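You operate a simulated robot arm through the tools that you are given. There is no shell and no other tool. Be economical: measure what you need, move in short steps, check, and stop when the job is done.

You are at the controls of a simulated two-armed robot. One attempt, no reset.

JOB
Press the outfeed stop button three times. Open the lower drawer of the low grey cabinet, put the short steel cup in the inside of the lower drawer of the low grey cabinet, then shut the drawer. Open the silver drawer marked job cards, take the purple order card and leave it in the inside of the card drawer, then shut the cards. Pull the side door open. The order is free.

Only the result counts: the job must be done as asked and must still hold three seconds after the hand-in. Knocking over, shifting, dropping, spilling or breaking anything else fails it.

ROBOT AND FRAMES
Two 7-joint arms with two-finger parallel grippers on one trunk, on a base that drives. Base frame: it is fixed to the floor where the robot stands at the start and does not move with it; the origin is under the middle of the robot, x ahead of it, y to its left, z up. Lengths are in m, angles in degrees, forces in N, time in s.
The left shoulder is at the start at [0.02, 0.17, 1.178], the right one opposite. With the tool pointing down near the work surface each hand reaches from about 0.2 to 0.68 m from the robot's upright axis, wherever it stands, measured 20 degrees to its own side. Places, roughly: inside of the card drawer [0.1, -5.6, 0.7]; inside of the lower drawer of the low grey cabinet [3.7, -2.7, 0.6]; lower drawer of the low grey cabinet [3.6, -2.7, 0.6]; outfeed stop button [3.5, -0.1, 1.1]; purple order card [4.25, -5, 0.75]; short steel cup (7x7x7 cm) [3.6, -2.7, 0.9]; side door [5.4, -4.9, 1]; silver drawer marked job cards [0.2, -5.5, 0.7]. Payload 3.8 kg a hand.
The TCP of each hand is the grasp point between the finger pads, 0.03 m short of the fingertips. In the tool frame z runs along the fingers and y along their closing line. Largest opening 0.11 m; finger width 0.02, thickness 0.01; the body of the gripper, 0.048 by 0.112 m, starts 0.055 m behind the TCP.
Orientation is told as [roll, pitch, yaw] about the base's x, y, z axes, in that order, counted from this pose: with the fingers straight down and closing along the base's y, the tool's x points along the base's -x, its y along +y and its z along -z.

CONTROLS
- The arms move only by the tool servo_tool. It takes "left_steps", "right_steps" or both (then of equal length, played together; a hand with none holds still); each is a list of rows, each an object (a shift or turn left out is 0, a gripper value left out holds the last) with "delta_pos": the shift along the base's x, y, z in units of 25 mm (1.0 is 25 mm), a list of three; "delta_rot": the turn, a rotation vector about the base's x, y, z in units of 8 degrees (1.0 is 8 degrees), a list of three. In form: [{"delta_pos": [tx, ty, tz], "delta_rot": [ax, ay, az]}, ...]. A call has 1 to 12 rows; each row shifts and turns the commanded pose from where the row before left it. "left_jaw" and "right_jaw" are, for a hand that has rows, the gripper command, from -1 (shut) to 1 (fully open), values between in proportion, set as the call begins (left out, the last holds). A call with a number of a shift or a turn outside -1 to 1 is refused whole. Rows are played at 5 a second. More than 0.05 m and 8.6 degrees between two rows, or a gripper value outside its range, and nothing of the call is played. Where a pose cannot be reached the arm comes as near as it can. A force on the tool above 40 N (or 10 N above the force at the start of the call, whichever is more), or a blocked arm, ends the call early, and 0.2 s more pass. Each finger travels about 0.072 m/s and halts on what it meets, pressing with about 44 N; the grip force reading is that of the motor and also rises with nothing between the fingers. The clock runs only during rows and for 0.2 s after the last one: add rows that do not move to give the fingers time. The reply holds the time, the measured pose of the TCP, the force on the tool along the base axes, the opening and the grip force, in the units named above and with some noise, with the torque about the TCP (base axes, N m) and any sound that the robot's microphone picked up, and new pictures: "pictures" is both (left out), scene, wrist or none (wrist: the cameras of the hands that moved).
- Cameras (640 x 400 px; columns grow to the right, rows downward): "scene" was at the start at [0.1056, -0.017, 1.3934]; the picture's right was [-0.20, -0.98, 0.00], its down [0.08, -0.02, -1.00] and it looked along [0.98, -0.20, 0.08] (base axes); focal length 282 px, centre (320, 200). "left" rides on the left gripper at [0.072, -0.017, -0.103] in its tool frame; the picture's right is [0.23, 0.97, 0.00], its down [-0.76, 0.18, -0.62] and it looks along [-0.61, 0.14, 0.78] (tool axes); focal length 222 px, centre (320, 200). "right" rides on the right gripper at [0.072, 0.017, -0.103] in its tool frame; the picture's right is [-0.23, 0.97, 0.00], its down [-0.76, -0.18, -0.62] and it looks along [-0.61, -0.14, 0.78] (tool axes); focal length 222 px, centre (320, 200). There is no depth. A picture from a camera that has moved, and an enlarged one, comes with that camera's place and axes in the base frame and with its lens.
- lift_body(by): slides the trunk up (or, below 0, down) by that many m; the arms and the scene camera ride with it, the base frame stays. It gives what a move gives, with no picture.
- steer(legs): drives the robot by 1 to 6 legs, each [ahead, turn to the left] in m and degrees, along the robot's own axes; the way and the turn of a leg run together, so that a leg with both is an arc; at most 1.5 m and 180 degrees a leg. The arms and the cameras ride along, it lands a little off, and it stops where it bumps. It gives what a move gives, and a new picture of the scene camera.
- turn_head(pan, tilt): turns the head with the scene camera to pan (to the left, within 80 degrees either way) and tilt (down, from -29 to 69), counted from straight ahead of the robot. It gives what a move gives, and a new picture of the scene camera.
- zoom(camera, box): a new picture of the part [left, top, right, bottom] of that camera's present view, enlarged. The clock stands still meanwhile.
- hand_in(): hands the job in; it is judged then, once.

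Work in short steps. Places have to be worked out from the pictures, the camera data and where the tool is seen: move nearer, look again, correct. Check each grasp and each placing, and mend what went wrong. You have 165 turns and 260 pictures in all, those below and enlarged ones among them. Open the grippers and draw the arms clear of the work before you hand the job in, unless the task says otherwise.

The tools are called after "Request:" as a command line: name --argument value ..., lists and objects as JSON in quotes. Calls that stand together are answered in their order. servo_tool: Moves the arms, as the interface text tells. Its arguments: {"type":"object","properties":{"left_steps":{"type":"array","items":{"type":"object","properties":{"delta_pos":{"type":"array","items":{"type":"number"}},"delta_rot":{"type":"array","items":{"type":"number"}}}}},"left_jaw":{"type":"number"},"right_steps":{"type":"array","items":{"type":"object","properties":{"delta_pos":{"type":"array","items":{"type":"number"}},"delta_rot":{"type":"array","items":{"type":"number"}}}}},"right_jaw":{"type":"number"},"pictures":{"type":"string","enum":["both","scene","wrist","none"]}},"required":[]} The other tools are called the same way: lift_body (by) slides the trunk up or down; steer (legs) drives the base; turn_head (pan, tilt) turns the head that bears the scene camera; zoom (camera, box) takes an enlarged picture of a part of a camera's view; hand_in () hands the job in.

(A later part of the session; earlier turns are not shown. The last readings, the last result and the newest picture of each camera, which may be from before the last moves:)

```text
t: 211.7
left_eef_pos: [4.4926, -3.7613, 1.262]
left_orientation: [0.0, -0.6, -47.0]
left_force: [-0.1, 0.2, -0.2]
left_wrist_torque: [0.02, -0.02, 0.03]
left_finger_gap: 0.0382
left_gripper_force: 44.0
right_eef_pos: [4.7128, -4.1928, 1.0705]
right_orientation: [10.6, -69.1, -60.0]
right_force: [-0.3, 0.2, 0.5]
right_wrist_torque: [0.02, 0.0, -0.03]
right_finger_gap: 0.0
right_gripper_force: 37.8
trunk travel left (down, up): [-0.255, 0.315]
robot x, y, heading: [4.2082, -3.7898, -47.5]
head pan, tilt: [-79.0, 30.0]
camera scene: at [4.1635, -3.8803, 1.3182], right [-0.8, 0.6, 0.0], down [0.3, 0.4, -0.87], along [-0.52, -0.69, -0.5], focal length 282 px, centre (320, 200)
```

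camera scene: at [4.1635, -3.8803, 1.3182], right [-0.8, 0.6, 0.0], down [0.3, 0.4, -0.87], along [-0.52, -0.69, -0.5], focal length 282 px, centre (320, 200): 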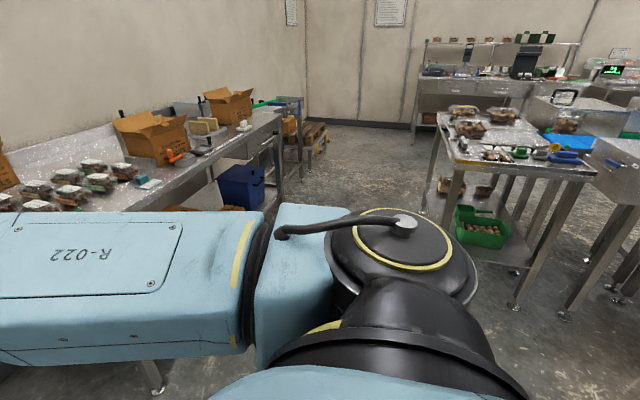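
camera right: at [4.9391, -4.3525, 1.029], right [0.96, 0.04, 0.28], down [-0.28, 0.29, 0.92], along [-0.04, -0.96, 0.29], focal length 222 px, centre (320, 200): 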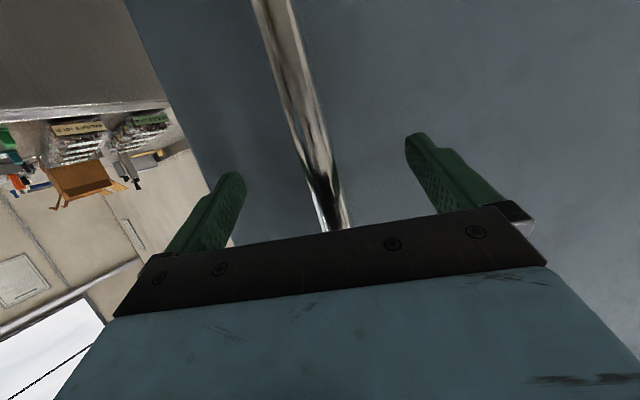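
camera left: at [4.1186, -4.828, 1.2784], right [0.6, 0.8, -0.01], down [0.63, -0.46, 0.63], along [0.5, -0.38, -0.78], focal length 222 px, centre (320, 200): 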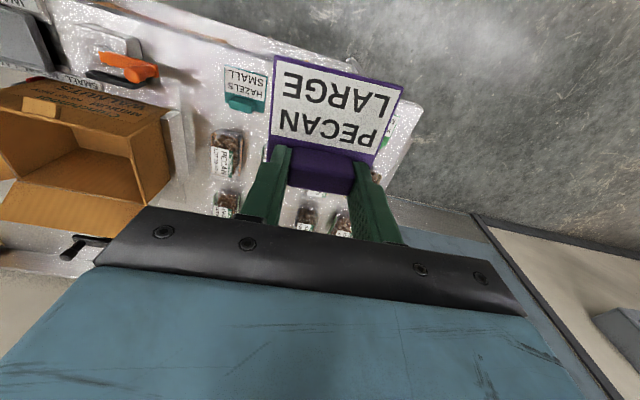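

The JOB CARDS drawer is in the far window bench, facing this aisle. Tuck the right hand, then turn right and drive down the aisle between shelf and food table.

Request:
servo_tool --right_steps '[{"delta_pos": [-1, -0.11, 0]}, {"delta_pos": [-1, -0.11, 0]}, {"delta_pos": [-1, -0.11, 0]}, {"delta_pos": [-1, -0.11, 0]}, {"delta_pos": [-1, -0.11, 0]}, {"delta_pos": [-1, -0.11, 0]}, {"delta_pos": [-1, -0.11, 0]}, {"delta_pos": [-1, -0.11, 0]}, {"delta_pos": [-1, -0.11, 0]}, {"delta_pos": [-1, -0.11, 0]}, {"delta_pos": [-1, -0.11, 0]}]' --right_jaw 0.09 --pictures "none"

Request:
steer --legs '[[0, -84.2], [1.3, 0]]'

Request:
turn_head --pan 0 --tilt 25

```text
t: 214.1
left_eef_pos: [4.4907, -3.7606, 1.2618]
left_orientation: [0.0, -0.7, -46.9]
left_force: [0.2, 0.6, -1.2]
left_wrist_torque: [-0.03, 0.02, -0.04]
left_finger_gap: 0.0384
left_gripper_force: 43.8
right_eef_pos: [4.4354, -4.2254, 1.0707]
right_orientation: [10.7, -69.2, -60.2]
right_force: [0.4, 0.5, -0.1]
right_wrist_torque: [0.04, 0.0, 0.01]
right_finger_gap: 0.06
right_gripper_force: 0.1
trunk travel left (down, up): [-0.255, 0.315]
robot x, y, heading: [4.2062, -3.7934, -48.1]
head pan, tilt: [-79.0, 30.0]
```

```text
t: 224.2
left_eef_pos: [3.4166, -5.0539, 1.2618]
left_orientation: [0.1, -0.6, -130.5]
left_force: [0.2, -1.2, -0.6]
left_wrist_torque: [-0.01, -0.02, -0.01]
left_finger_gap: 0.0383
left_gripper_force: 44.3
right_eef_pos: [2.9489, -5.0545, 1.07]
right_orientation: [10.7, -69.0, -143.5]
right_force: [0.6, -0.3, -0.2]
right_wrist_torque: [0.03, 0.01, -0.01]
right_finger_gap: 0.0598
right_gripper_force: 0.0
trunk travel left (down, up): [-0.255, 0.315]
robot x, y, heading: [3.3518, -4.7688, -131.3]
head pan, tilt: [-79.0, 30.0]
camera scene: at [3.258, -4.7435, 1.3182], right [0.5, 0.87, 0.0], down [0.43, -0.25, -0.87], along [-0.75, 0.43, -0.5], focal length 282 px, centre (320, 200)
```

scene: 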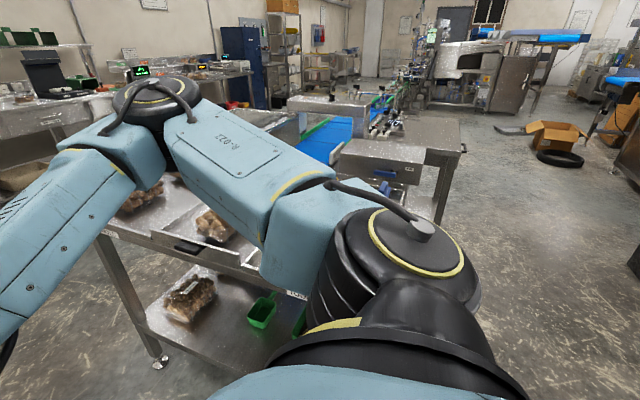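

```text
t: 225.8
left_eef_pos: [3.4163, -5.055, 1.2613]
left_orientation: [0.1, -0.6, -130.3]
left_force: [-0.8, -1.4, -0.7]
left_wrist_torque: [-0.01, -0.01, 0.01]
left_finger_gap: 0.0385
left_gripper_force: 44.1
right_eef_pos: [2.9495, -5.0544, 1.0725]
right_orientation: [10.7, -69.1, -143.5]
right_force: [-0.2, 0.7, -0.1]
right_wrist_torque: [0.02, 0.0, 0.02]
right_finger_gap: 0.0596
right_gripper_force: 0.1
trunk travel left (down, up): [-0.255, 0.315]
robot x, y, heading: [3.3536, -4.7738, -131.1]
head pan, tilt: [0.0, 25.0]
camera scene: at [3.2758, -4.858, 1.3261], right [-0.75, 0.66, 0.0], down [0.28, 0.32, -0.91], along [-0.6, -0.68, -0.42], focal length 282 px, centre (320, 200)
```

scene: 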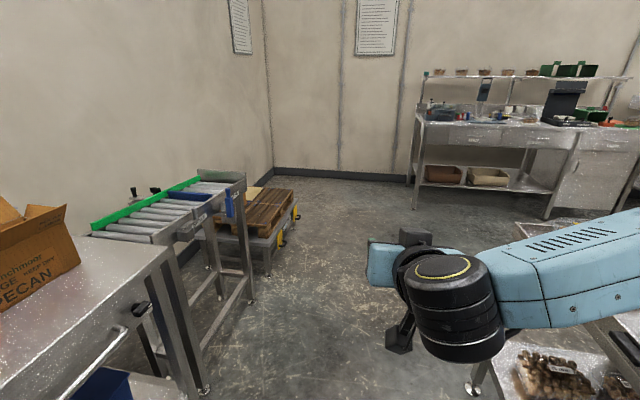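

The aisle is clear. Drive along it 1.95 m, then turn right toward the bench's drawer and look.

Request:
steer --legs '[[0, -9.4], [1.45, 0], [0.5, 0], [0, -60]]'

Request:
turn_head --pan 30 --tilt 20

```text
t: 238.7
left_eef_pos: [1.6472, -6.1888, 1.2625]
left_orientation: [0.1, -0.5, 161.8]
left_force: [0.1, 0.2, -0.4]
left_wrist_torque: [0.0, 0.03, 0.02]
left_finger_gap: 0.0384
left_gripper_force: 44.3
right_eef_pos: [1.4709, -5.757, 1.0722]
right_orientation: [10.7, -69.1, 148.6]
right_force: [0.5, -0.8, 0.7]
right_wrist_torque: [0.0, -0.01, -0.01]
right_finger_gap: 0.0599
right_gripper_force: 0.0
trunk travel left (down, up): [-0.255, 0.315]
robot x, y, heading: [1.8811, -6.0233, 160.8]
head pan, tilt: [0.0, 25.0]
camera scene: at [1.7746, -5.9861, 1.3261], right [0.32, 0.95, 0.0], down [0.4, -0.14, -0.91], along [-0.86, 0.29, -0.42], focal length 282 px, centre (320, 200)
```

scene: 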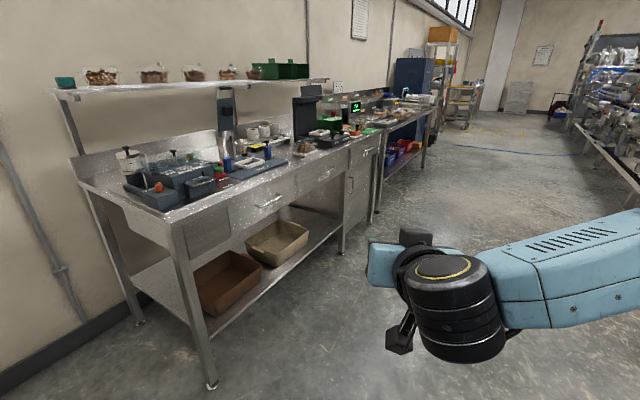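

```text
t: 239.7
left_eef_pos: [1.6458, -6.188, 1.2616]
left_orientation: [0.0, -0.5, 161.6]
left_force: [-0.8, -0.4, -0.6]
left_wrist_torque: [0.0, 0.03, -0.03]
left_finger_gap: 0.0383
left_gripper_force: 43.8
right_eef_pos: [1.4709, -5.7555, 1.0701]
right_orientation: [10.7, -69.0, 148.7]
right_force: [-0.2, 0.0, 0.2]
right_wrist_torque: [0.02, -0.02, 0.01]
right_finger_gap: 0.06
right_gripper_force: 0.0
trunk travel left (down, up): [-0.255, 0.315]
robot x, y, heading: [1.8841, -6.0253, 161.2]
head pan, tilt: [30.0, 20.0]
camera scene: at [1.7704, -6.034, 1.3342], right [-0.19, 0.98, 0.0], down [0.34, 0.07, -0.94], along [-0.92, -0.18, -0.34], focal length 282 px, centre (320, 200)
```

scene: 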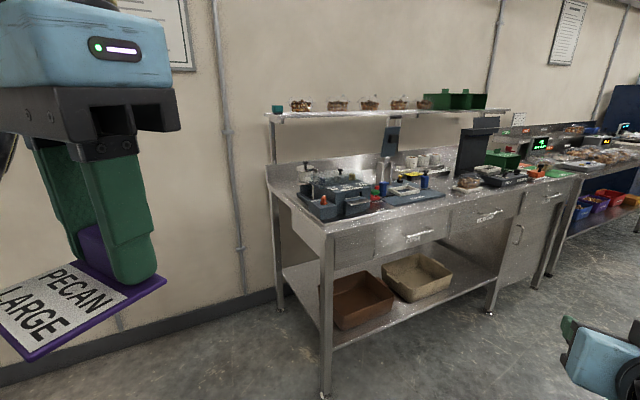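

Zoom in on the job-cards drawer.

Request:
zoom --camera "scene" --box '[380, 170, 580, 295]'

```text
3.20 times, centred on (480, 232) of scene
camera zoom: at [1.7704, -6.034, 1.3342], right [-0.19, 0.98, 0.0], down [0.34, 0.07, -0.94], along [-0.92, -0.18, -0.34], focal length 902 px, centre (-192, 96)
```

zoom: 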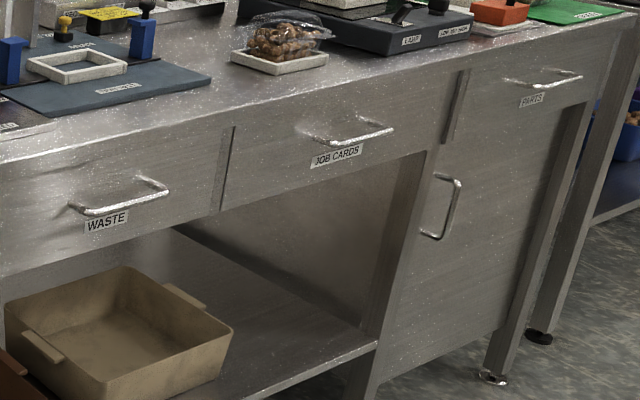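

Handle at ~(0.32,-5.45,0.785). Drive to a stance equivalent to the cabinet one (handle 0.69 m ahead, 0.07 m right), facing the bench.

Request:
steer --legs '[[0, -25.3], [0.7, 0], [0.67, 0], [0, 83.7]]'

Request:
turn_head --pan 0 --tilt 40

```text
t: 251.6
left_eef_pos: [0.9184, -5.3568, 1.2621]
left_orientation: [0.1, -0.6, -141.5]
left_force: [1.1, 0.3, -0.6]
left_wrist_torque: [-0.01, 0.02, 0.0]
left_finger_gap: 0.0383
left_gripper_force: 43.9
right_eef_pos: [0.4594, -5.2655, 1.071]
right_orientation: [10.8, -69.0, -154.7]
right_force: [0.1, -0.7, -0.9]
right_wrist_torque: [0.01, 0.0, 0.02]
right_finger_gap: 0.0602
right_gripper_force: 0.0
trunk travel left (down, up): [-0.255, 0.315]
robot x, y, heading: [0.908, -5.0659, -142.2]
head pan, tilt: [30.0, 20.0]
camera scene: at [0.8556, -5.1665, 1.3342], right [-0.93, 0.38, 0.0], down [0.13, 0.32, -0.94], along [-0.35, -0.87, -0.34], focal length 282 px, centre (320, 200)
```

scene: 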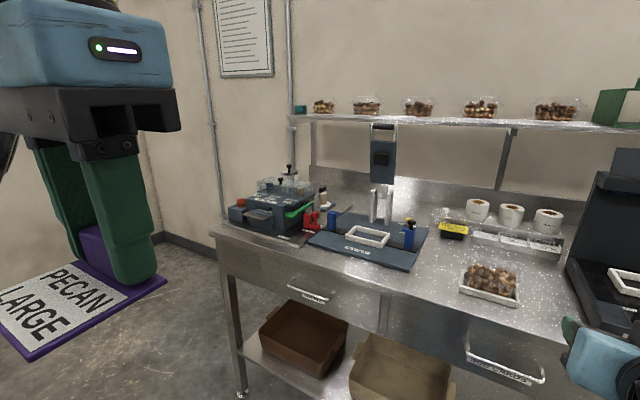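

```text
t: 252.6
left_eef_pos: [0.9182, -5.3561, 1.2627]
left_orientation: [0.1, -0.6, -141.5]
left_force: [-0.2, -0.1, 0.2]
left_wrist_torque: [-0.02, -0.02, 0.03]
left_finger_gap: 0.038
left_gripper_force: 44.3
right_eef_pos: [0.4595, -5.2665, 1.0708]
right_orientation: [10.6, -69.1, -154.7]
right_force: [0.1, 0.9, 0.3]
right_wrist_torque: [-0.02, -0.03, 0.0]
right_finger_gap: 0.06
right_gripper_force: 0.0
trunk travel left (down, up): [-0.255, 0.315]
robot x, y, heading: [0.908, -5.0665, -142.3]
head pan, tilt: [0.0, 40.0]
camera scene: at [0.8235, -5.1324, 1.3029], right [-0.61, 0.79, 0.0], down [0.51, 0.39, -0.77], along [-0.6, -0.47, -0.64], focal length 282 px, centre (320, 200)
```

scene: 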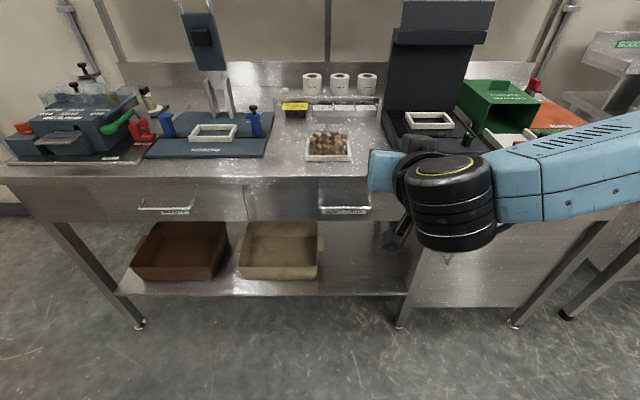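

Alignment is good. Tilt the right tool down and roll it -90° back to the vertical-closing pose used for the cabinet.

Request:
servo_tool --right_steps '[{"delta_pos": [0.79, 0.61, 0.9], "delta_rot": [0.53, -0.685, 0]}, {"delta_pos": [0.79, 0.61, 0.9], "delta_rot": [0.53, -0.685, 0]}, {"delta_pos": [0.79, 0.61, 0.9], "delta_rot": [0.53, -0.685, 0]}, {"delta_pos": [0.4, 0.3, 0.6], "delta_rot": [0.56, 0.433, 0.615]}, {"delta_pos": [0, 0, 0.3], "delta_rot": [0.56, 0.433, 0.615]}, {"delta_rot": [0.56, 0.433, 0.615]}, {"delta_rot": [0.56, 0.433, 0.615]}, {"delta_rot": [0.56, 0.433, 0.615]}, {"delta_rot": [0.56, 0.433, 0.615]}, {"delta_rot": [0.56, 0.433, 0.615]}, {"delta_rot": [0.56, 0.433, 0.615]}, {"delta_rot": [0.56, 0.433, 0.615]}]' --pictures "none"

Request:
servo_tool --right_steps '[{"delta_rot": [0.56, 0.433, 0.615]}, {"delta_rot": [0.56, 0.433, 0.615]}, {"delta_rot": [0.56, 0.433, 0.615]}]'

```text
t: 255.2
left_eef_pos: [0.919, -5.3564, 1.262]
left_orientation: [0.1, -0.6, -141.5]
left_force: [0.2, 0.1, 0.3]
left_wrist_torque: [-0.02, 0.02, 0.01]
left_finger_gap: 0.0386
left_gripper_force: 44.4
right_eef_pos: [0.5294, -5.2114, 1.1618]
right_orientation: [-46.6, -19.6, -70.6]
right_force: [0.1, 0.4, 0.2]
right_wrist_torque: [0.04, 0.02, 0.0]
right_finger_gap: 0.0604
right_gripper_force: 0.1
trunk travel left (down, up): [-0.255, 0.315]
robot x, y, heading: [0.9108, -5.0695, -142.5]
head pan, tilt: [0.0, 40.0]
```

```text
t: 256.0
left_eef_pos: [0.9176, -5.355, 1.2606]
left_orientation: [0.1, -0.6, -141.4]
left_force: [0.3, 1.4, -0.3]
left_wrist_torque: [0.04, 0.03, -0.01]
left_finger_gap: 0.038
left_gripper_force: 43.7
right_eef_pos: [0.5284, -5.2131, 1.1626]
right_orientation: [-49.7, -2.9, -55.1]
right_force: [-0.7, -0.5, -1.0]
right_wrist_torque: [-0.02, 0.0, -0.01]
right_finger_gap: 0.06
right_gripper_force: 0.1
trunk travel left (down, up): [-0.255, 0.315]
robot x, y, heading: [0.9059, -5.0656, -142.1]
head pan, tilt: [0.0, 40.0]
camera scene: at [0.8235, -5.1323, 1.3028], right [-0.61, 0.79, 0.0], down [0.51, 0.39, -0.77], along [-0.6, -0.47, -0.64], focal length 282 px, centre (320, 200)
camera right: at [0.5605, -5.0996, 1.212], right [0.67, 0.14, -0.73], down [0.71, -0.4, 0.58], along [-0.21, -0.91, -0.36], focal length 222 px, centre (320, 200)
```

scene: 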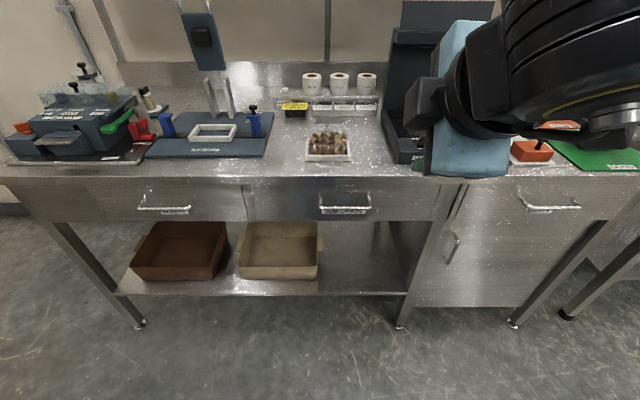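
right: 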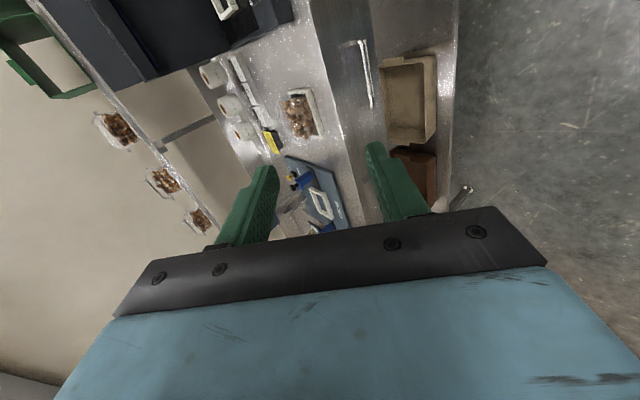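

Roll done. Lower the trunk 0.093 m and move to pre-grasp in front of the handle.

Request:
lift_body --by -0.093

Request:
servo_tool --right_steps '[{"delta_pos": [-0.556, -0.668, -1]}, {"delta_pos": [-0.556, -0.668, -1]}, {"delta_pos": [-0.556, -0.668, -1]}, {"delta_pos": [-0.556, -0.668, -1]}, {"delta_pos": [-0.556, -0.668, -1]}, {"delta_pos": [-0.556, -0.668, -1], "delta_rot": [-0.54, 0.656, 0.17]}, {"delta_pos": [-0.556, -0.668, -1], "delta_rot": [-0.54, 0.656, 0.17]}, {"delta_pos": [-0.556, -0.668, -1], "delta_rot": [-0.54, 0.656, 0.17]}, {"delta_pos": [-0.556, -0.668, -1]}, {"delta_pos": [-0.556, -0.668, -1]}]' --right_jaw 0.09

```text
t: 257.3
left_eef_pos: [0.9191, -5.3562, 1.1694]
left_orientation: [0.0, -0.5, -141.5]
left_force: [0.3, 0.2, -0.9]
left_wrist_torque: [0.0, 0.01, 0.01]
left_finger_gap: 0.0383
left_gripper_force: 44.4
right_eef_pos: [0.5288, -5.2123, 1.0694]
right_orientation: [-49.8, -3.1, -55.4]
right_force: [-0.3, -0.2, -0.2]
right_wrist_torque: [0.01, -0.01, 0.0]
right_finger_gap: 0.0597
right_gripper_force: 0.0
trunk travel left (down, up): [-0.162, 0.408]
robot x, y, heading: [0.9067, -5.0663, -141.8]
head pan, tilt: [0.0, 40.0]
```

```text
t: 259.5
left_eef_pos: [0.9189, -5.3564, 1.1678]
left_orientation: [0.1, -0.6, -141.6]
left_force: [0.2, -0.3, -0.1]
left_wrist_torque: [-0.03, 0.05, -0.02]
left_finger_gap: 0.0381
left_gripper_force: 44.1
right_eef_pos: [0.3952, -5.3888, 0.8243]
right_orientation: [-69.9, -3.6, -50.1]
right_force: [-1.1, -0.7, -1.3]
right_wrist_torque: [0.01, 0.0, -0.02]
right_finger_gap: 0.06
right_gripper_force: 0.1
right hand out of reach, approached as far as the arm can: row 10
trunk travel left (down, up): [-0.162, 0.408]
robot x, y, heading: [0.9096, -5.0678, -142.3]
head pan, tilt: [0.0, 40.0]
camera scene: at [0.8241, -5.1332, 1.2098], right [-0.61, 0.79, 0.0], down [0.51, 0.4, -0.77], along [-0.61, -0.47, -0.64], focal length 282 px, centre (320, 200)
camera right: at [0.4286, -5.2665, 0.8391], right [0.44, -0.01, -0.9], down [0.87, -0.23, 0.43], along [-0.21, -0.97, -0.1], focal length 222 px, centre (320, 200)
```

scene: 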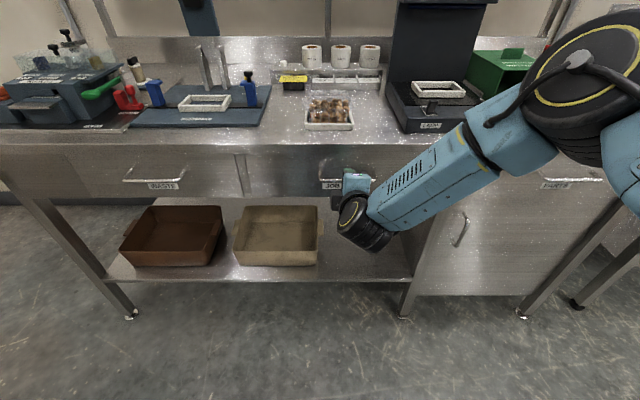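
right: 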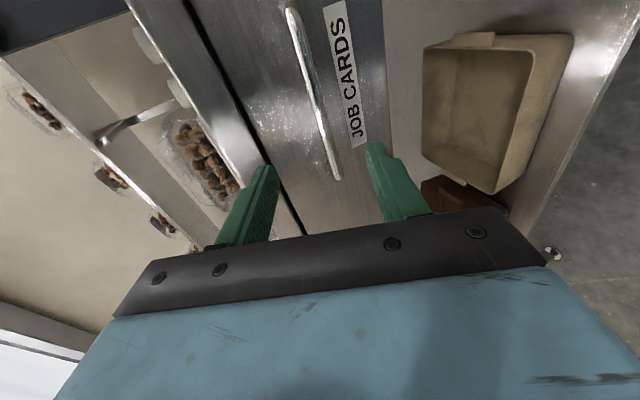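

The bar projects right between the fingers. Advance 9 cm and close.

Request:
servo_tool --right_steps '[{"delta_pos": [-0.65, -0.5, -0.34]}, {"delta_pos": [-0.65, -0.5, -0.34]}, {"delta_pos": [-0.65, -0.5, -0.34]}, {"delta_pos": [-0.65, -0.5, -0.34]}]' --pictures "wrist"

```text
t: 260.5
left_eef_pos: [0.9185, -5.3532, 1.1679]
left_orientation: [0.1, -0.5, -141.5]
left_force: [0.5, -0.6, -0.2]
left_wrist_torque: [0.05, 0.01, 0.02]
left_finger_gap: 0.0384
left_gripper_force: 44.0
right_eef_pos: [0.3407, -5.4386, 0.7977]
right_orientation: [-70.1, -3.9, -50.8]
right_force: [12.3, 14.7, 6.0]
right_wrist_torque: [-0.55, 0.58, -0.34]
right_finger_gap: 0.0608
right_gripper_force: 0.2
right hand out of reach, approached as far as the arm can: row 2, 4
trunk travel left (down, up): [-0.162, 0.408]
robot x, y, heading: [0.9059, -5.0703, -142.3]
head pan, tilt: [0.0, 40.0]
stopped in row 4 (right hand): the force on the tool passed its limit at 69 N (the readings are from after the stop); the commanded pose is now the measured one
camera right: at [0.374, -5.3162, 0.812], right [0.44, -0.01, -0.9], down [0.87, -0.24, 0.43], along [-0.22, -0.97, -0.09], focal length 222 px, centre (320, 200)
```

right: 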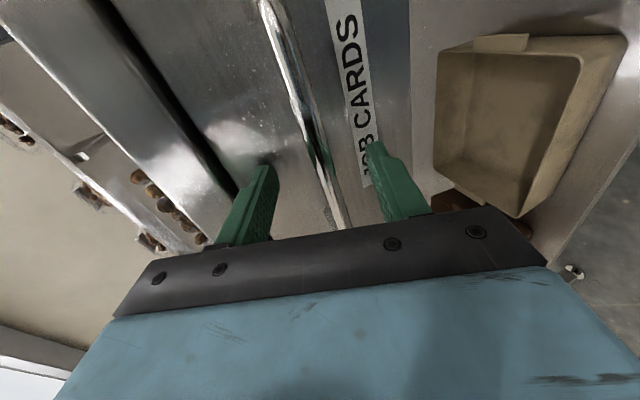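

Fingertips touched the drawer face; the bar lies between the fingers. Relax slightly and close.

Request:
servo_tool --right_steps '[{"delta_pos": [0.1, 0.08, 0]}, {}, {}, {}, {}]' --right_jaw -1 --pictures "wrist"

```text
t: 261.7
left_eef_pos: [0.9166, -5.3565, 1.169]
left_orientation: [0.1, -0.5, -141.5]
left_force: [-0.5, 0.1, 0.2]
left_wrist_torque: [0.0, 0.0, -0.03]
left_finger_gap: 0.0383
left_gripper_force: 43.9
right_eef_pos: [0.3417, -5.4366, 0.7917]
right_orientation: [-69.7, -3.8, -50.6]
right_force: [6.6, 5.4, -19.0]
right_wrist_torque: [0.82, 0.43, 0.45]
right_finger_gap: 0.0127
right_gripper_force: 44.6
trunk travel left (down, up): [-0.162, 0.408]
robot x, y, heading: [0.9087, -5.0681, -142.1]
head pan, tilt: [0.0, 40.0]
camera right: at [0.3755, -5.3151, 0.8085], right [0.45, -0.01, -0.9], down [0.87, -0.24, 0.43], along [-0.21, -0.97, -0.1], focal length 222 px, centre (320, 200)
```

right: 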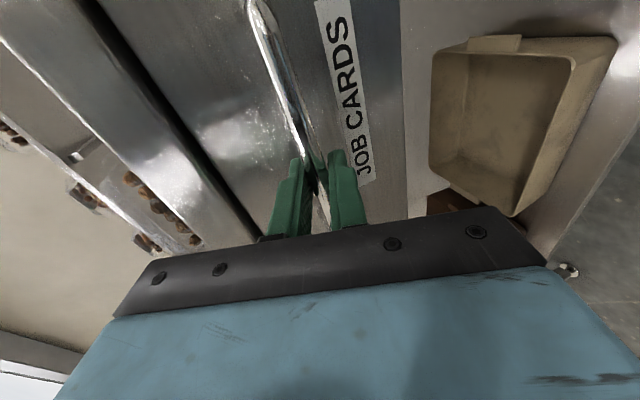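

Gripped (gap 0.0127). Pull the drawer out with the same pitching pattern.

Request:
servo_tool --right_steps '[{"delta_pos": [0.5, 0.41, 0]}, {"delta_pos": [0.7, 0.57, 0], "delta_rot": [0.25, -0.3, 0]}, {"delta_pos": [0.7, 0.57, 0], "delta_rot": [0.25, -0.3, 0]}, {"delta_pos": [0.7, 0.57, 0], "delta_rot": [0.25, -0.3, 0]}, {"delta_pos": [0.7, 0.57, 0], "delta_rot": [0.25, -0.3, 0]}, {"delta_pos": [0.7, 0.57, 0], "delta_rot": [0.25, -0.3, 0]}, {"delta_pos": [0.7, 0.57, 0], "delta_rot": [0.25, -0.3, 0]}, {"delta_pos": [0.7, 0.57, 0]}, {"delta_pos": [0.7, 0.57, 0]}, {"delta_pos": [0.7, 0.57, 0], "delta_rot": [0.25, -0.3, 0]}, {"delta_pos": [0.7, 0.57, 0]}]' --pictures "scene"

```text
t: 264.1
left_eef_pos: [0.9203, -5.3589, 1.1684]
left_orientation: [0.0, -0.6, -141.5]
left_force: [0.2, 0.8, -0.5]
left_wrist_torque: [0.01, 0.02, -0.01]
left_finger_gap: 0.0386
left_gripper_force: 43.9
right_eef_pos: [0.5307, -5.2883, 0.7969]
right_orientation: [-47.9, -3.5, -51.7]
right_force: [21.1, -24.7, -10.0]
right_wrist_torque: [0.58, 0.36, 0.59]
right_finger_gap: 0.0126
right_gripper_force: 44.9
trunk travel left (down, up): [-0.162, 0.408]
robot x, y, heading: [0.9077, -5.0684, -141.9]
head pan, tilt: [0.0, 40.0]
camera scene: at [0.8251, -5.1349, 1.2098], right [-0.61, 0.79, 0.0], down [0.51, 0.4, -0.77], along [-0.61, -0.47, -0.64], focal length 282 px, centre (320, 200)
```

scene: 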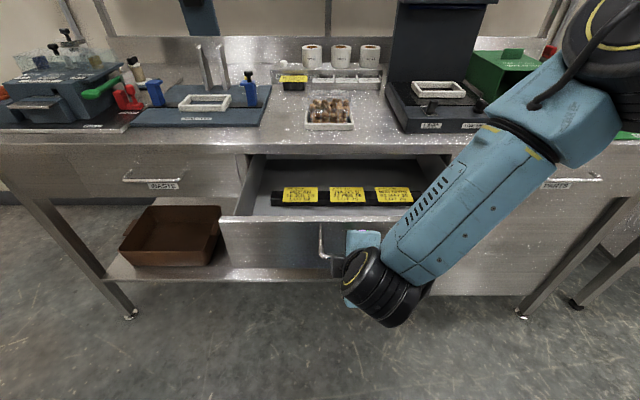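

Drawer is open ~0.24 m; there's a rack with yellow cards inside. Zoom to find free floor.

Request:
zoom --camera "scene" --box '[210, 130, 450, 280]'

```text
2.67 times, centred on (330, 205) of scene
camera zoom: at [0.8251, -5.1349, 1.2098], right [-0.61, 0.79, 0.0], down [0.51, 0.4, -0.77], along [-0.61, -0.47, -0.64], focal length 752 px, centre (293, 187)
```

zoom: 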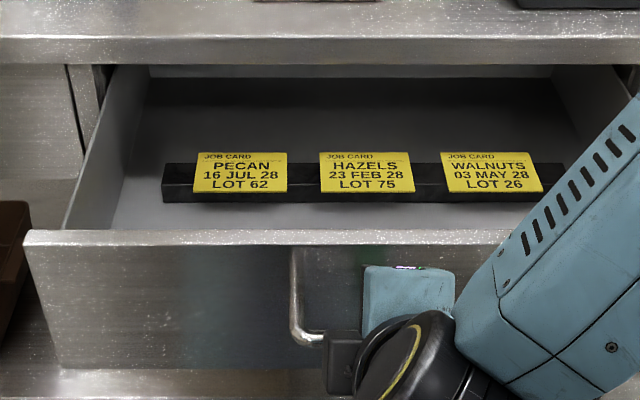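

There's ~0.18 m of clear floor between the drawer front and the card rack. Bring the left hand with the purple card over that space (left part).

Request:
servo_tool --left_steps '[{"delta_pos": [-1, -0.27, 0]}, {"delta_pos": [-1, -0.27, 0]}, {"delta_pos": [-1, -0.27, 0]}, {"delta_pos": [-1, -0.27, 0]}, {"delta_pos": [-1, -0.27, 0]}, {"delta_pos": [-1, -0.27, 0]}, {"delta_pos": [-1, -0.27, 0]}, {"delta_pos": [-1, -0.27, 0]}, {"delta_pos": [-1, -0.27, 0]}, {"delta_pos": [-1, -0.27, 0]}, {"delta_pos": [-1, -0.27, -0.3]}, {"delta_pos": [-1, -0.27, -0.3]}]' --pictures "none"

Request:
servo_tool --left_steps '[{"delta_pos": [-1, -0.27, -0.5]}, {"delta_pos": [-1, -0.27, -0.5]}, {"delta_pos": [-1, -0.27, -0.5]}, {"delta_pos": [-1, -0.27, -0.5]}, {"delta_pos": [-1, -0.27, -0.5]}, {"delta_pos": [-0.9, -0.27, -0.5]}]'

```text
t: 266.7
left_eef_pos: [0.6176, -5.4422, 1.1538]
left_orientation: [-0.1, -0.4, -141.5]
left_force: [-0.2, 0.0, -0.8]
left_wrist_torque: [0.01, -0.01, -0.02]
left_finger_gap: 0.0385
left_gripper_force: 44.2
right_eef_pos: [0.5307, -5.2866, 0.7956]
right_orientation: [-48.0, -3.5, -51.7]
right_force: [17.0, -23.8, -10.9]
right_wrist_torque: [0.17, 0.01, 1.23]
right_finger_gap: 0.0123
right_gripper_force: 45.7
trunk travel left (down, up): [-0.162, 0.408]
robot x, y, heading: [0.9068, -5.0698, -142.2]
head pan, tilt: [0.0, 40.0]
```

```text
t: 268.1
left_eef_pos: [0.4856, -5.4772, 1.0733]
left_orientation: [0.1, -0.6, -141.6]
left_force: [-0.3, 1.1, -0.4]
left_wrist_torque: [0.01, 0.03, 0.0]
left_finger_gap: 0.0381
left_gripper_force: 43.4
left hand out of reach, approached as far as the arm can: row 6
right_eef_pos: [0.5299, -5.2875, 0.7966]
right_orientation: [-48.0, -3.4, -51.8]
right_force: [16.7, -22.9, -8.8]
right_wrist_torque: [0.37, 0.2, 0.98]
right_finger_gap: 0.0125
right_gripper_force: 45.0
trunk travel left (down, up): [-0.162, 0.408]
robot x, y, heading: [0.906, -5.067, -142.1]
head pan, tilt: [0.0, 40.0]
camera scene: at [0.8248, -5.1347, 1.2098], right [-0.61, 0.79, 0.0], down [0.51, 0.4, -0.77], along [-0.61, -0.47, -0.64], focal length 282 px, centre (320, 200)
camera left: at [0.5333, -5.4169, 1.1753], right [0.78, -0.62, 0.0], down [-0.48, -0.61, 0.63], along [-0.39, -0.49, -0.78], focal length 222 px, centre (320, 200)
```

scene: 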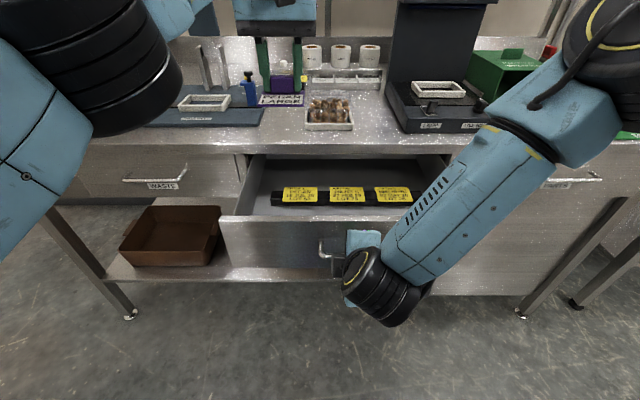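
left: 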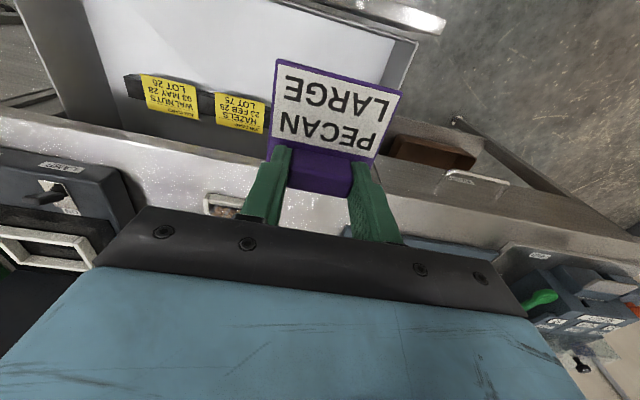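

The card is above free drawer floor, in front of the rack. Shift 1.5 cm toward me and descend to z≈0.83.

Request:
servo_tool --left_steps '[{"delta_pos": [0.23, 0.19, -1]}, {"delta_pos": [0.23, 0.19, -1]}, {"delta_pos": [0, 0, -1]}, {"delta_pos": [0, 0, -1]}, {"delta_pos": [0, 0, -1]}, {"delta_pos": [0, 0, -1]}, {"delta_pos": [0, 0, -1]}, {"delta_pos": [0, 0, -1]}, {"delta_pos": [0, 0, -1]}, {"delta_pos": [0, 0, -0.7]}]'

```text
t: 270.3
left_eef_pos: [0.4959, -5.4674, 0.8288]
left_orientation: [0.0, -0.6, -141.5]
left_force: [0.1, 0.6, -0.5]
left_wrist_torque: [0.0, -0.02, -0.02]
left_finger_gap: 0.0381
left_gripper_force: 43.8
right_eef_pos: [0.5299, -5.2859, 0.7967]
right_orientation: [-48.1, -3.4, -51.8]
right_force: [14.9, -20.7, -4.9]
right_wrist_torque: [0.39, 0.26, 0.88]
right_finger_gap: 0.0125
right_gripper_force: 44.5
trunk travel left (down, up): [-0.162, 0.408]
robot x, y, heading: [0.9089, -5.0665, -142.0]
head pan, tilt: [0.0, 40.0]
camera scene: at [0.8246, -5.1343, 1.2098], right [-0.61, 0.79, 0.0], down [0.51, 0.4, -0.77], along [-0.61, -0.47, -0.64], focal length 282 px, centre (320, 200)
camera left: at [0.543, -5.4069, 0.9322], right [0.78, -0.62, 0.0], down [-0.48, -0.61, 0.63], along [-0.39, -0.49, -0.78], focal length 222 px, centre (320, 200)
```

scene: 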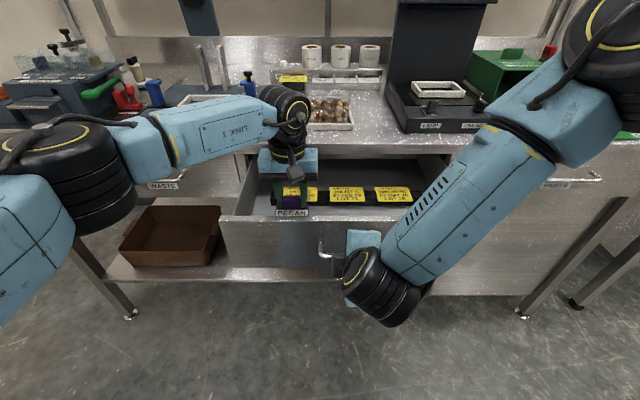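
left: 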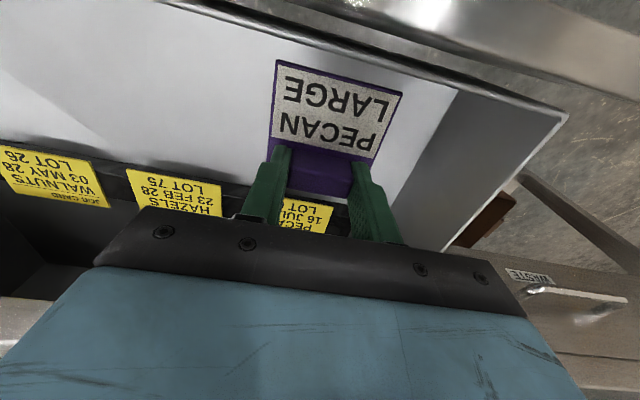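

Shift 1.5 cm deeper for the wrist camera's clearance to the front panel, then lower slowly.

Request:
servo_tool --left_steps '[{"delta_pos": [-0.5, -0.4, 0]}, {"delta_pos": [0, 0, -0.5]}, {"delta_pos": [0, 0, -0.5]}, {"delta_pos": [0, 0, -0.5]}]' --pictures "wrist"

```text
t: 271.3
left_eef_pos: [0.4842, -5.4774, 0.7916]
left_orientation: [0.0, -0.5, -141.5]
left_force: [0.3, -0.3, -0.1]
left_wrist_torque: [0.04, 0.0, -0.02]
left_finger_gap: 0.0382
left_gripper_force: 44.1
right_eef_pos: [0.5298, -5.2869, 0.7962]
right_orientation: [-48.1, -3.4, -51.9]
right_force: [13.6, -19.4, -4.9]
right_wrist_torque: [0.38, 0.28, 0.84]
right_finger_gap: 0.0125
right_gripper_force: 44.7
trunk travel left (down, up): [-0.162, 0.408]
robot x, y, heading: [0.9082, -5.0695, -142.1]
head pan, tilt: [0.0, 40.0]
camera left: at [0.5315, -5.4173, 0.8948], right [0.78, -0.62, 0.0], down [-0.48, -0.61, 0.63], along [-0.39, -0.49, -0.78], focal length 222 px, centre (320, 200)
```

left: 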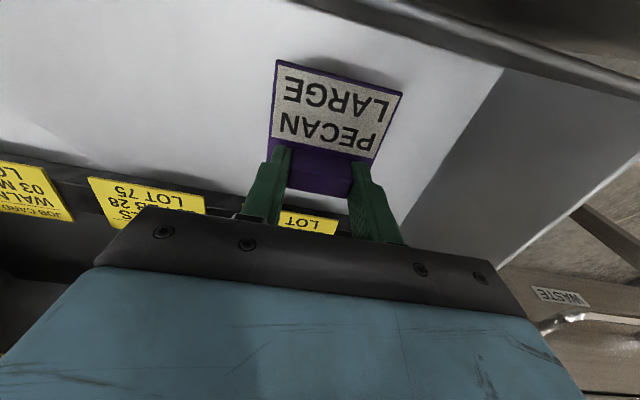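

Request:
servo_tool --left_steps '[{"delta_pos": [0, 0, -0.4]}, {"delta_pos": [0, 0, -0.3]}]' --pictures "wrist"

```text
t: 271.9
left_eef_pos: [0.4841, -5.4764, 0.777]
left_orientation: [0.0, -0.5, -141.4]
left_force: [0.2, 0.5, -0.3]
left_wrist_torque: [0.0, -0.02, -0.01]
left_finger_gap: 0.0381
left_gripper_force: 43.7
right_eef_pos: [0.5298, -5.2878, 0.797]
right_orientation: [-48.0, -3.4, -51.9]
right_force: [14.9, -19.6, -4.0]
right_wrist_torque: [0.39, 0.29, 0.9]
right_finger_gap: 0.0125
right_gripper_force: 45.1
trunk travel left (down, up): [-0.162, 0.408]
robot x, y, heading: [0.9075, -5.0653, -142.2]
head pan, tilt: [0.0, 40.0]
camera left: at [0.5314, -5.4173, 0.8781], right [0.78, -0.62, 0.0], down [-0.48, -0.61, 0.63], along [-0.39, -0.49, -0.78], focal length 222 px, centre (320, 200)
```

left: 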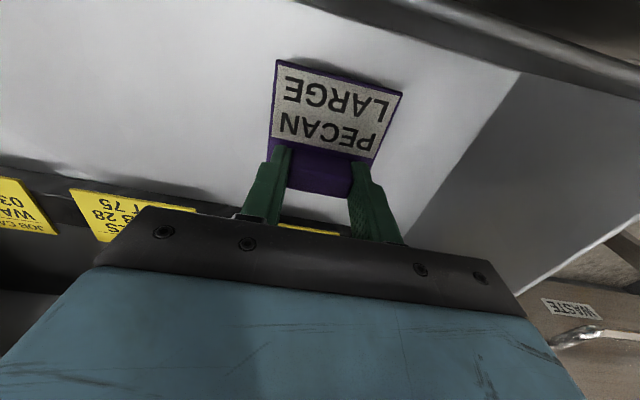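

Request:
servo_tool --left_steps '[{"delta_pos": [0, 0, -0.4]}, {"delta_pos": [0, 0, -0.3]}, {"delta_pos": [0, 0, -0.3]}]' --pictures "wrist"

```text
t: 272.7
left_eef_pos: [0.4839, -5.4745, 0.7537]
left_orientation: [0.0, -0.6, -141.5]
left_force: [3.9, 1.2, 11.7]
left_wrist_torque: [0.3, -0.52, -0.02]
left_finger_gap: 0.0382
left_gripper_force: 43.8
right_eef_pos: [0.5296, -5.2869, 0.7971]
right_orientation: [-48.1, -3.4, -51.7]
right_force: [11.4, -23.1, -9.8]
right_wrist_torque: [0.32, 0.18, 1.05]
right_finger_gap: 0.0122
right_gripper_force: 45.3
trunk travel left (down, up): [-0.162, 0.408]
robot x, y, heading: [0.9092, -5.0648, -142.0]
head pan, tilt: [0.0, 40.0]
camera left: at [0.5312, -5.4166, 0.855], right [0.78, -0.62, 0.0], down [-0.48, -0.61, 0.63], along [-0.39, -0.49, -0.78], focal length 222 px, centre (320, 200)
```

left: 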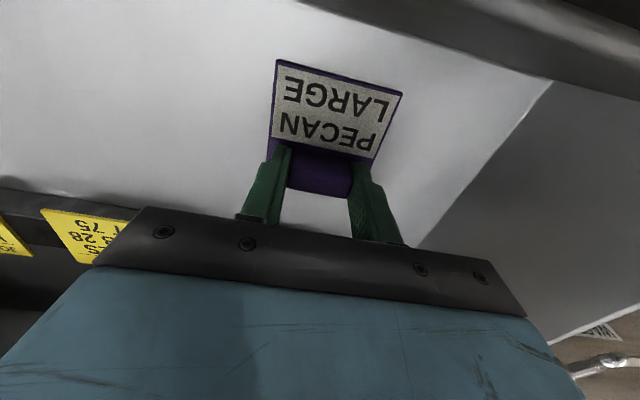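

Card touches the floor (12 N). Open modestly and rise.

Request:
servo_tool --left_steps '[{}, {}, {}, {"delta_pos": [0, 0, 0.5]}, {"delta_pos": [0, 0, 1]}, {"delta_pos": [0, 0, 1]}, {"delta_pos": [0, 0, 1]}, {"delta_pos": [0, 0, 1]}, {"delta_pos": [0, 0, 1]}, {"delta_pos": [0, 0, 1]}, {"delta_pos": [0, 0, 1]}]' --left_jaw 0.2

```text
t: 275.1
left_eef_pos: [0.4822, -5.4765, 0.9405]
left_orientation: [0.0, -0.5, -141.5]
left_force: [0.2, 0.2, -0.5]
left_wrist_torque: [0.0, 0.0, 0.01]
left_finger_gap: 0.066
left_gripper_force: 0.1
right_eef_pos: [0.5293, -5.2879, 0.7973]
right_orientation: [-48.1, -3.4, -51.9]
right_force: [15.1, -18.8, -3.4]
right_wrist_torque: [0.31, 0.23, 0.93]
right_finger_gap: 0.0122
right_gripper_force: 44.9
trunk travel left (down, up): [-0.162, 0.408]
robot x, y, heading: [0.9102, -5.0713, -142.1]
head pan, tilt: [0.0, 40.0]
camera scene: at [0.8247, -5.134, 1.2098], right [-0.61, 0.79, 0.0], down [0.51, 0.4, -0.77], along [-0.61, -0.47, -0.64], focal length 282 px, centre (320, 200)
camera left: at [0.5301, -5.417, 1.0425], right [0.78, -0.62, 0.0], down [-0.48, -0.61, 0.63], along [-0.39, -0.49, -0.78], focal length 222 px, centre (320, 200)
```

scene: 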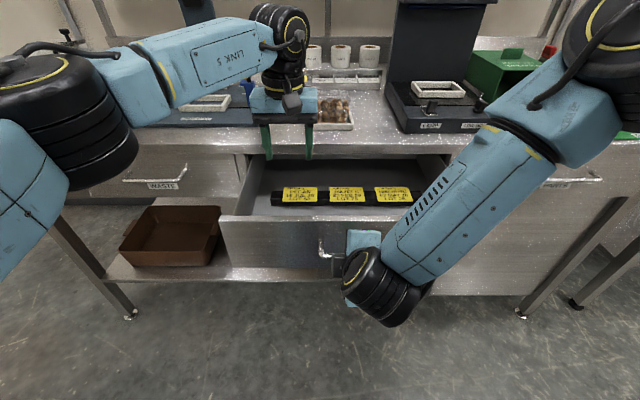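
left: 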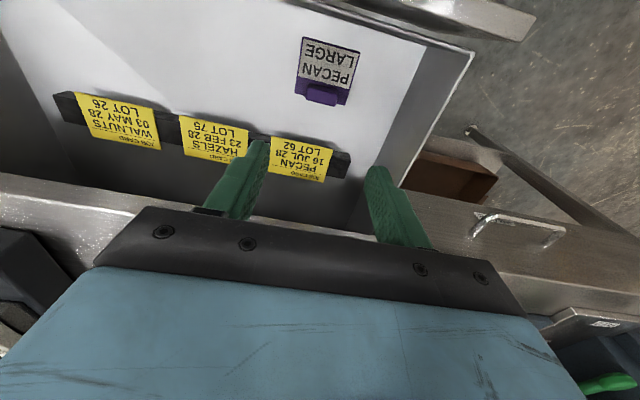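

The purple card lies flat on the drawer floor, clear of the rack. Retract the left hand, then push the drawer shut with the right.

Request:
servo_tool --left_steps '[{"delta_pos": [0, 0, 1]}, {"delta_pos": [0, 0, 1]}, {"delta_pos": [0, 0, 1]}, {"delta_pos": [0, 0, 1]}, {"delta_pos": [0.8, 0.1, 1]}, {"delta_pos": [0.9, 0.2, 0.5]}, {"delta_pos": [0.9, 0.2, 0.5]}, {"delta_pos": [0.9, 0.2, 0]}, {"delta_pos": [0.9, 0.2, 0]}, {"delta_pos": [0.9, 0.2, 0]}, {"delta_pos": [0.9, 0.2, 0]}]' --pictures "none"

Request:
servo_tool --right_steps '[{"delta_pos": [-0.5, -0.4, 0]}, {"delta_pos": [-0.7, -0.55, 0], "delta_rot": [-0.25, 0.3, 0]}, {"delta_pos": [-0.7, -0.55, 0]}, {"delta_pos": [-0.7, -0.55, 0], "delta_rot": [-0.25, 0.3, 0]}, {"delta_pos": [-0.7, -0.55, 0], "delta_rot": [-0.25, 0.3, 0]}, {"delta_pos": [-0.7, -0.55, 0], "delta_rot": [-0.25, 0.3, 0]}, {"delta_pos": [-0.7, -0.55, 0], "delta_rot": [-0.25, 0.3, 0]}, {"delta_pos": [-0.7, -0.55, 0], "delta_rot": [-0.25, 0.3, 0]}, {"delta_pos": [-0.7, -0.55, 0], "delta_rot": [-0.25, 0.3, 0]}, {"delta_pos": [-0.7, -0.55, 0]}, {"delta_pos": [-0.7, -0.55, 0]}]' --pictures "scene"

```text
t: 277.5
left_eef_pos: [0.6408, -5.4429, 1.0877]
left_orientation: [0.0, -0.5, -141.5]
left_force: [0.2, 0.0, 0.1]
left_wrist_torque: [0.02, -0.02, -0.02]
left_finger_gap: 0.0663
left_gripper_force: 0.0
right_eef_pos: [0.5299, -5.2867, 0.7982]
right_orientation: [-48.0, -3.5, -51.9]
right_force: [16.4, -18.5, -2.6]
right_wrist_torque: [0.47, 0.39, 0.68]
right_finger_gap: 0.0123
right_gripper_force: 45.0
trunk travel left (down, up): [-0.162, 0.408]
robot x, y, heading: [0.9098, -5.0678, -142.1]
head pan, tilt: [0.0, 40.0]
```

```text
t: 279.9
left_eef_pos: [0.6388, -5.439, 1.088]
left_orientation: [0.1, -0.5, -141.5]
left_force: [-0.5, 0.8, -0.2]
left_wrist_torque: [-0.02, -0.03, -0.01]
left_finger_gap: 0.066
left_gripper_force: 0.2
right_eef_pos: [0.3405, -5.4332, 0.7937]
right_orientation: [-69.7, -3.8, -50.5]
right_force: [14.2, 5.7, -11.0]
right_wrist_torque: [0.95, 0.58, -0.53]
right_finger_gap: 0.0125
right_gripper_force: 45.6
trunk travel left (down, up): [-0.162, 0.408]
robot x, y, heading: [0.9041, -5.0655, -142.2]
head pan, tilt: [0.0, 40.0]
camera scene: at [0.824, -5.1321, 1.2098], right [-0.61, 0.79, 0.0], down [0.51, 0.39, -0.77], along [-0.61, -0.47, -0.64], focal length 282 px, centre (320, 200)
```

scene: 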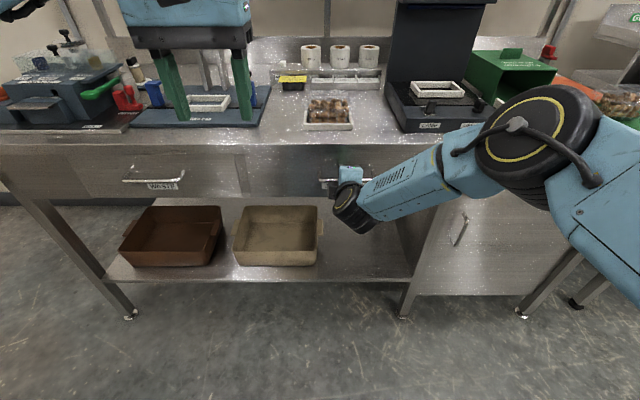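

Drawer is back to the shut position. A final nudge, release, and retract the right hand.

Request:
servo_tool --right_steps '[{"delta_pos": [-0.2, -0.25, 0]}]' --pictures "none"

Request:
servo_tool --right_steps '[{}, {}, {"delta_pos": [0.65, 0.52, 0.3]}, {"delta_pos": [0.65, 0.52, 0.3]}, {"delta_pos": [0.65, 0.52, 0.3]}, {"delta_pos": [0.65, 0.52, 0.3]}, {"delta_pos": [0.5, 0.6, 1], "delta_rot": [0.54, -0.656, 0]}, {"delta_pos": [0.5, 0.6, 1], "delta_rot": [0.54, -0.656, 0]}, {"delta_pos": [0.5, 0.6, 1], "delta_rot": [0.54, -0.656, 0]}, {"delta_pos": [0.5, 0.6, 1]}, {"delta_pos": [0.5, 0.6, 1]}, {"delta_pos": [0.5, 0.6, 1]}]' --right_jaw 0.09 --pictures "scene"

```text
t: 280.4
left_eef_pos: [0.6393, -5.438, 1.0893]
left_orientation: [0.3, -0.6, -141.6]
left_force: [-0.5, -0.4, 0.0]
left_wrist_torque: [0.01, -0.03, -0.02]
left_finger_gap: 0.0659
left_gripper_force: 0.1
right_eef_pos: [0.3391, -5.4347, 0.7922]
right_orientation: [-69.6, -3.6, -50.7]
right_force: [9.2, 10.8, 7.7]
right_wrist_torque: [0.7, 0.6, 0.41]
right_finger_gap: 0.0126
right_gripper_force: 45.0
trunk travel left (down, up): [-0.162, 0.408]
robot x, y, heading: [0.9074, -5.0694, -142.1]
head pan, tilt: [0.0, 40.0]
stopped in row 1 (right hand): the force on the tool passed its limit at 47 N (the readings are from after the stop); the commanded pose is now the measured one
```

```text
t: 283.0
left_eef_pos: [0.638, -5.4394, 1.088]
left_orientation: [0.0, -0.4, -141.6]
left_force: [0.4, -0.2, -1.1]
left_wrist_torque: [-0.01, 0.0, 0.02]
left_finger_gap: 0.0657
left_gripper_force: 0.0
right_eef_pos: [0.4792, -5.2934, 0.9728]
right_orientation: [-49.0, -3.5, -52.0]
right_force: [-0.3, -0.2, -1.2]
right_wrist_torque: [0.01, -0.01, 0.0]
right_finger_gap: 0.06
right_gripper_force: 0.0
trunk travel left (down, up): [-0.162, 0.408]
robot x, y, heading: [0.909, -5.0681, -142.5]
head pan, tilt: [0.0, 40.0]
camera scene: at [0.8239, -5.1311, 1.2099], right [-0.61, 0.79, 0.0], down [0.51, 0.39, -0.77], along [-0.61, -0.47, -0.64], focal length 282 px, centre (320, 200)
```

scene: 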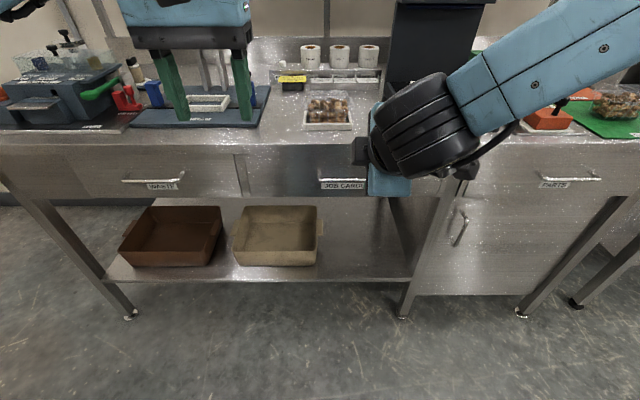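

Drawer shut, card delivered. Raise the trunk and return by the same aisle toward the start area for the stop button.

Request:
lift_body --by 0.15

Request:
steer --legs '[[0, 98.1], [1.36, 0], [0, 84.8], [1.45, 0], [0.48, 0]]'

```text
t: 284.8
left_eef_pos: [0.6388, -5.4397, 1.2368]
left_orientation: [0.1, -0.5, -141.6]
left_force: [0.5, -0.2, 0.6]
left_wrist_torque: [-0.01, 0.03, 0.0]
left_finger_gap: 0.0659
left_gripper_force: 0.1
right_eef_pos: [0.4788, -5.2941, 1.1219]
right_orientation: [-49.0, -3.5, -52.0]
right_force: [0.1, 0.2, 0.4]
right_wrist_torque: [0.0, 0.0, 0.03]
right_finger_gap: 0.06
right_gripper_force: 0.1
trunk travel left (down, up): [-0.312, 0.258]
robot x, y, heading: [0.9084, -5.0679, -142.4]
head pan, tilt: [0.0, 40.0]
```

```text
t: 308.6
left_eef_pos: [3.607, -4.3437, 1.2383]
left_orientation: [0.1, -0.5, 41.6]
left_force: [-0.3, -0.6, -0.3]
left_wrist_torque: [0.01, -0.01, 0.0]
left_finger_gap: 0.0658
left_gripper_force: 0.0
right_eef_pos: [3.7738, -4.4807, 1.1226]
right_orientation: [-48.9, -3.5, 131.1]
right_force: [0.8, -0.3, -1.2]
right_wrist_torque: [0.01, 0.02, 0.04]
right_finger_gap: 0.0599
right_gripper_force: 0.1
trunk travel left (down, up): [-0.312, 0.258]
robot x, y, heading: [3.3578, -4.7308, 40.8]
head pan, tilt: [0.0, 40.0]
camera scene: at [3.4368, -4.6616, 1.3598], right [0.65, -0.76, 0.0], down [-0.49, -0.42, -0.77], along [0.58, 0.5, -0.64], focal length 282 px, centre (320, 200)
```

scene: 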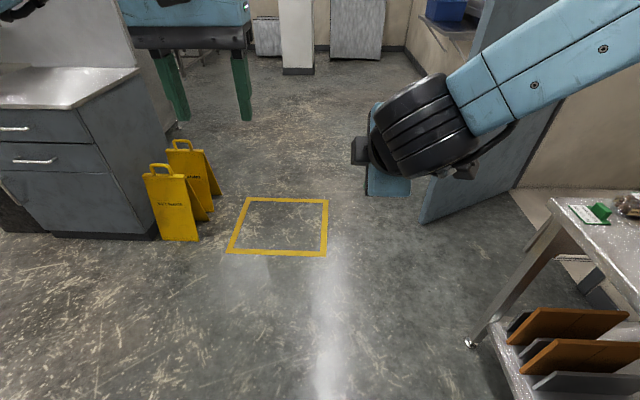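

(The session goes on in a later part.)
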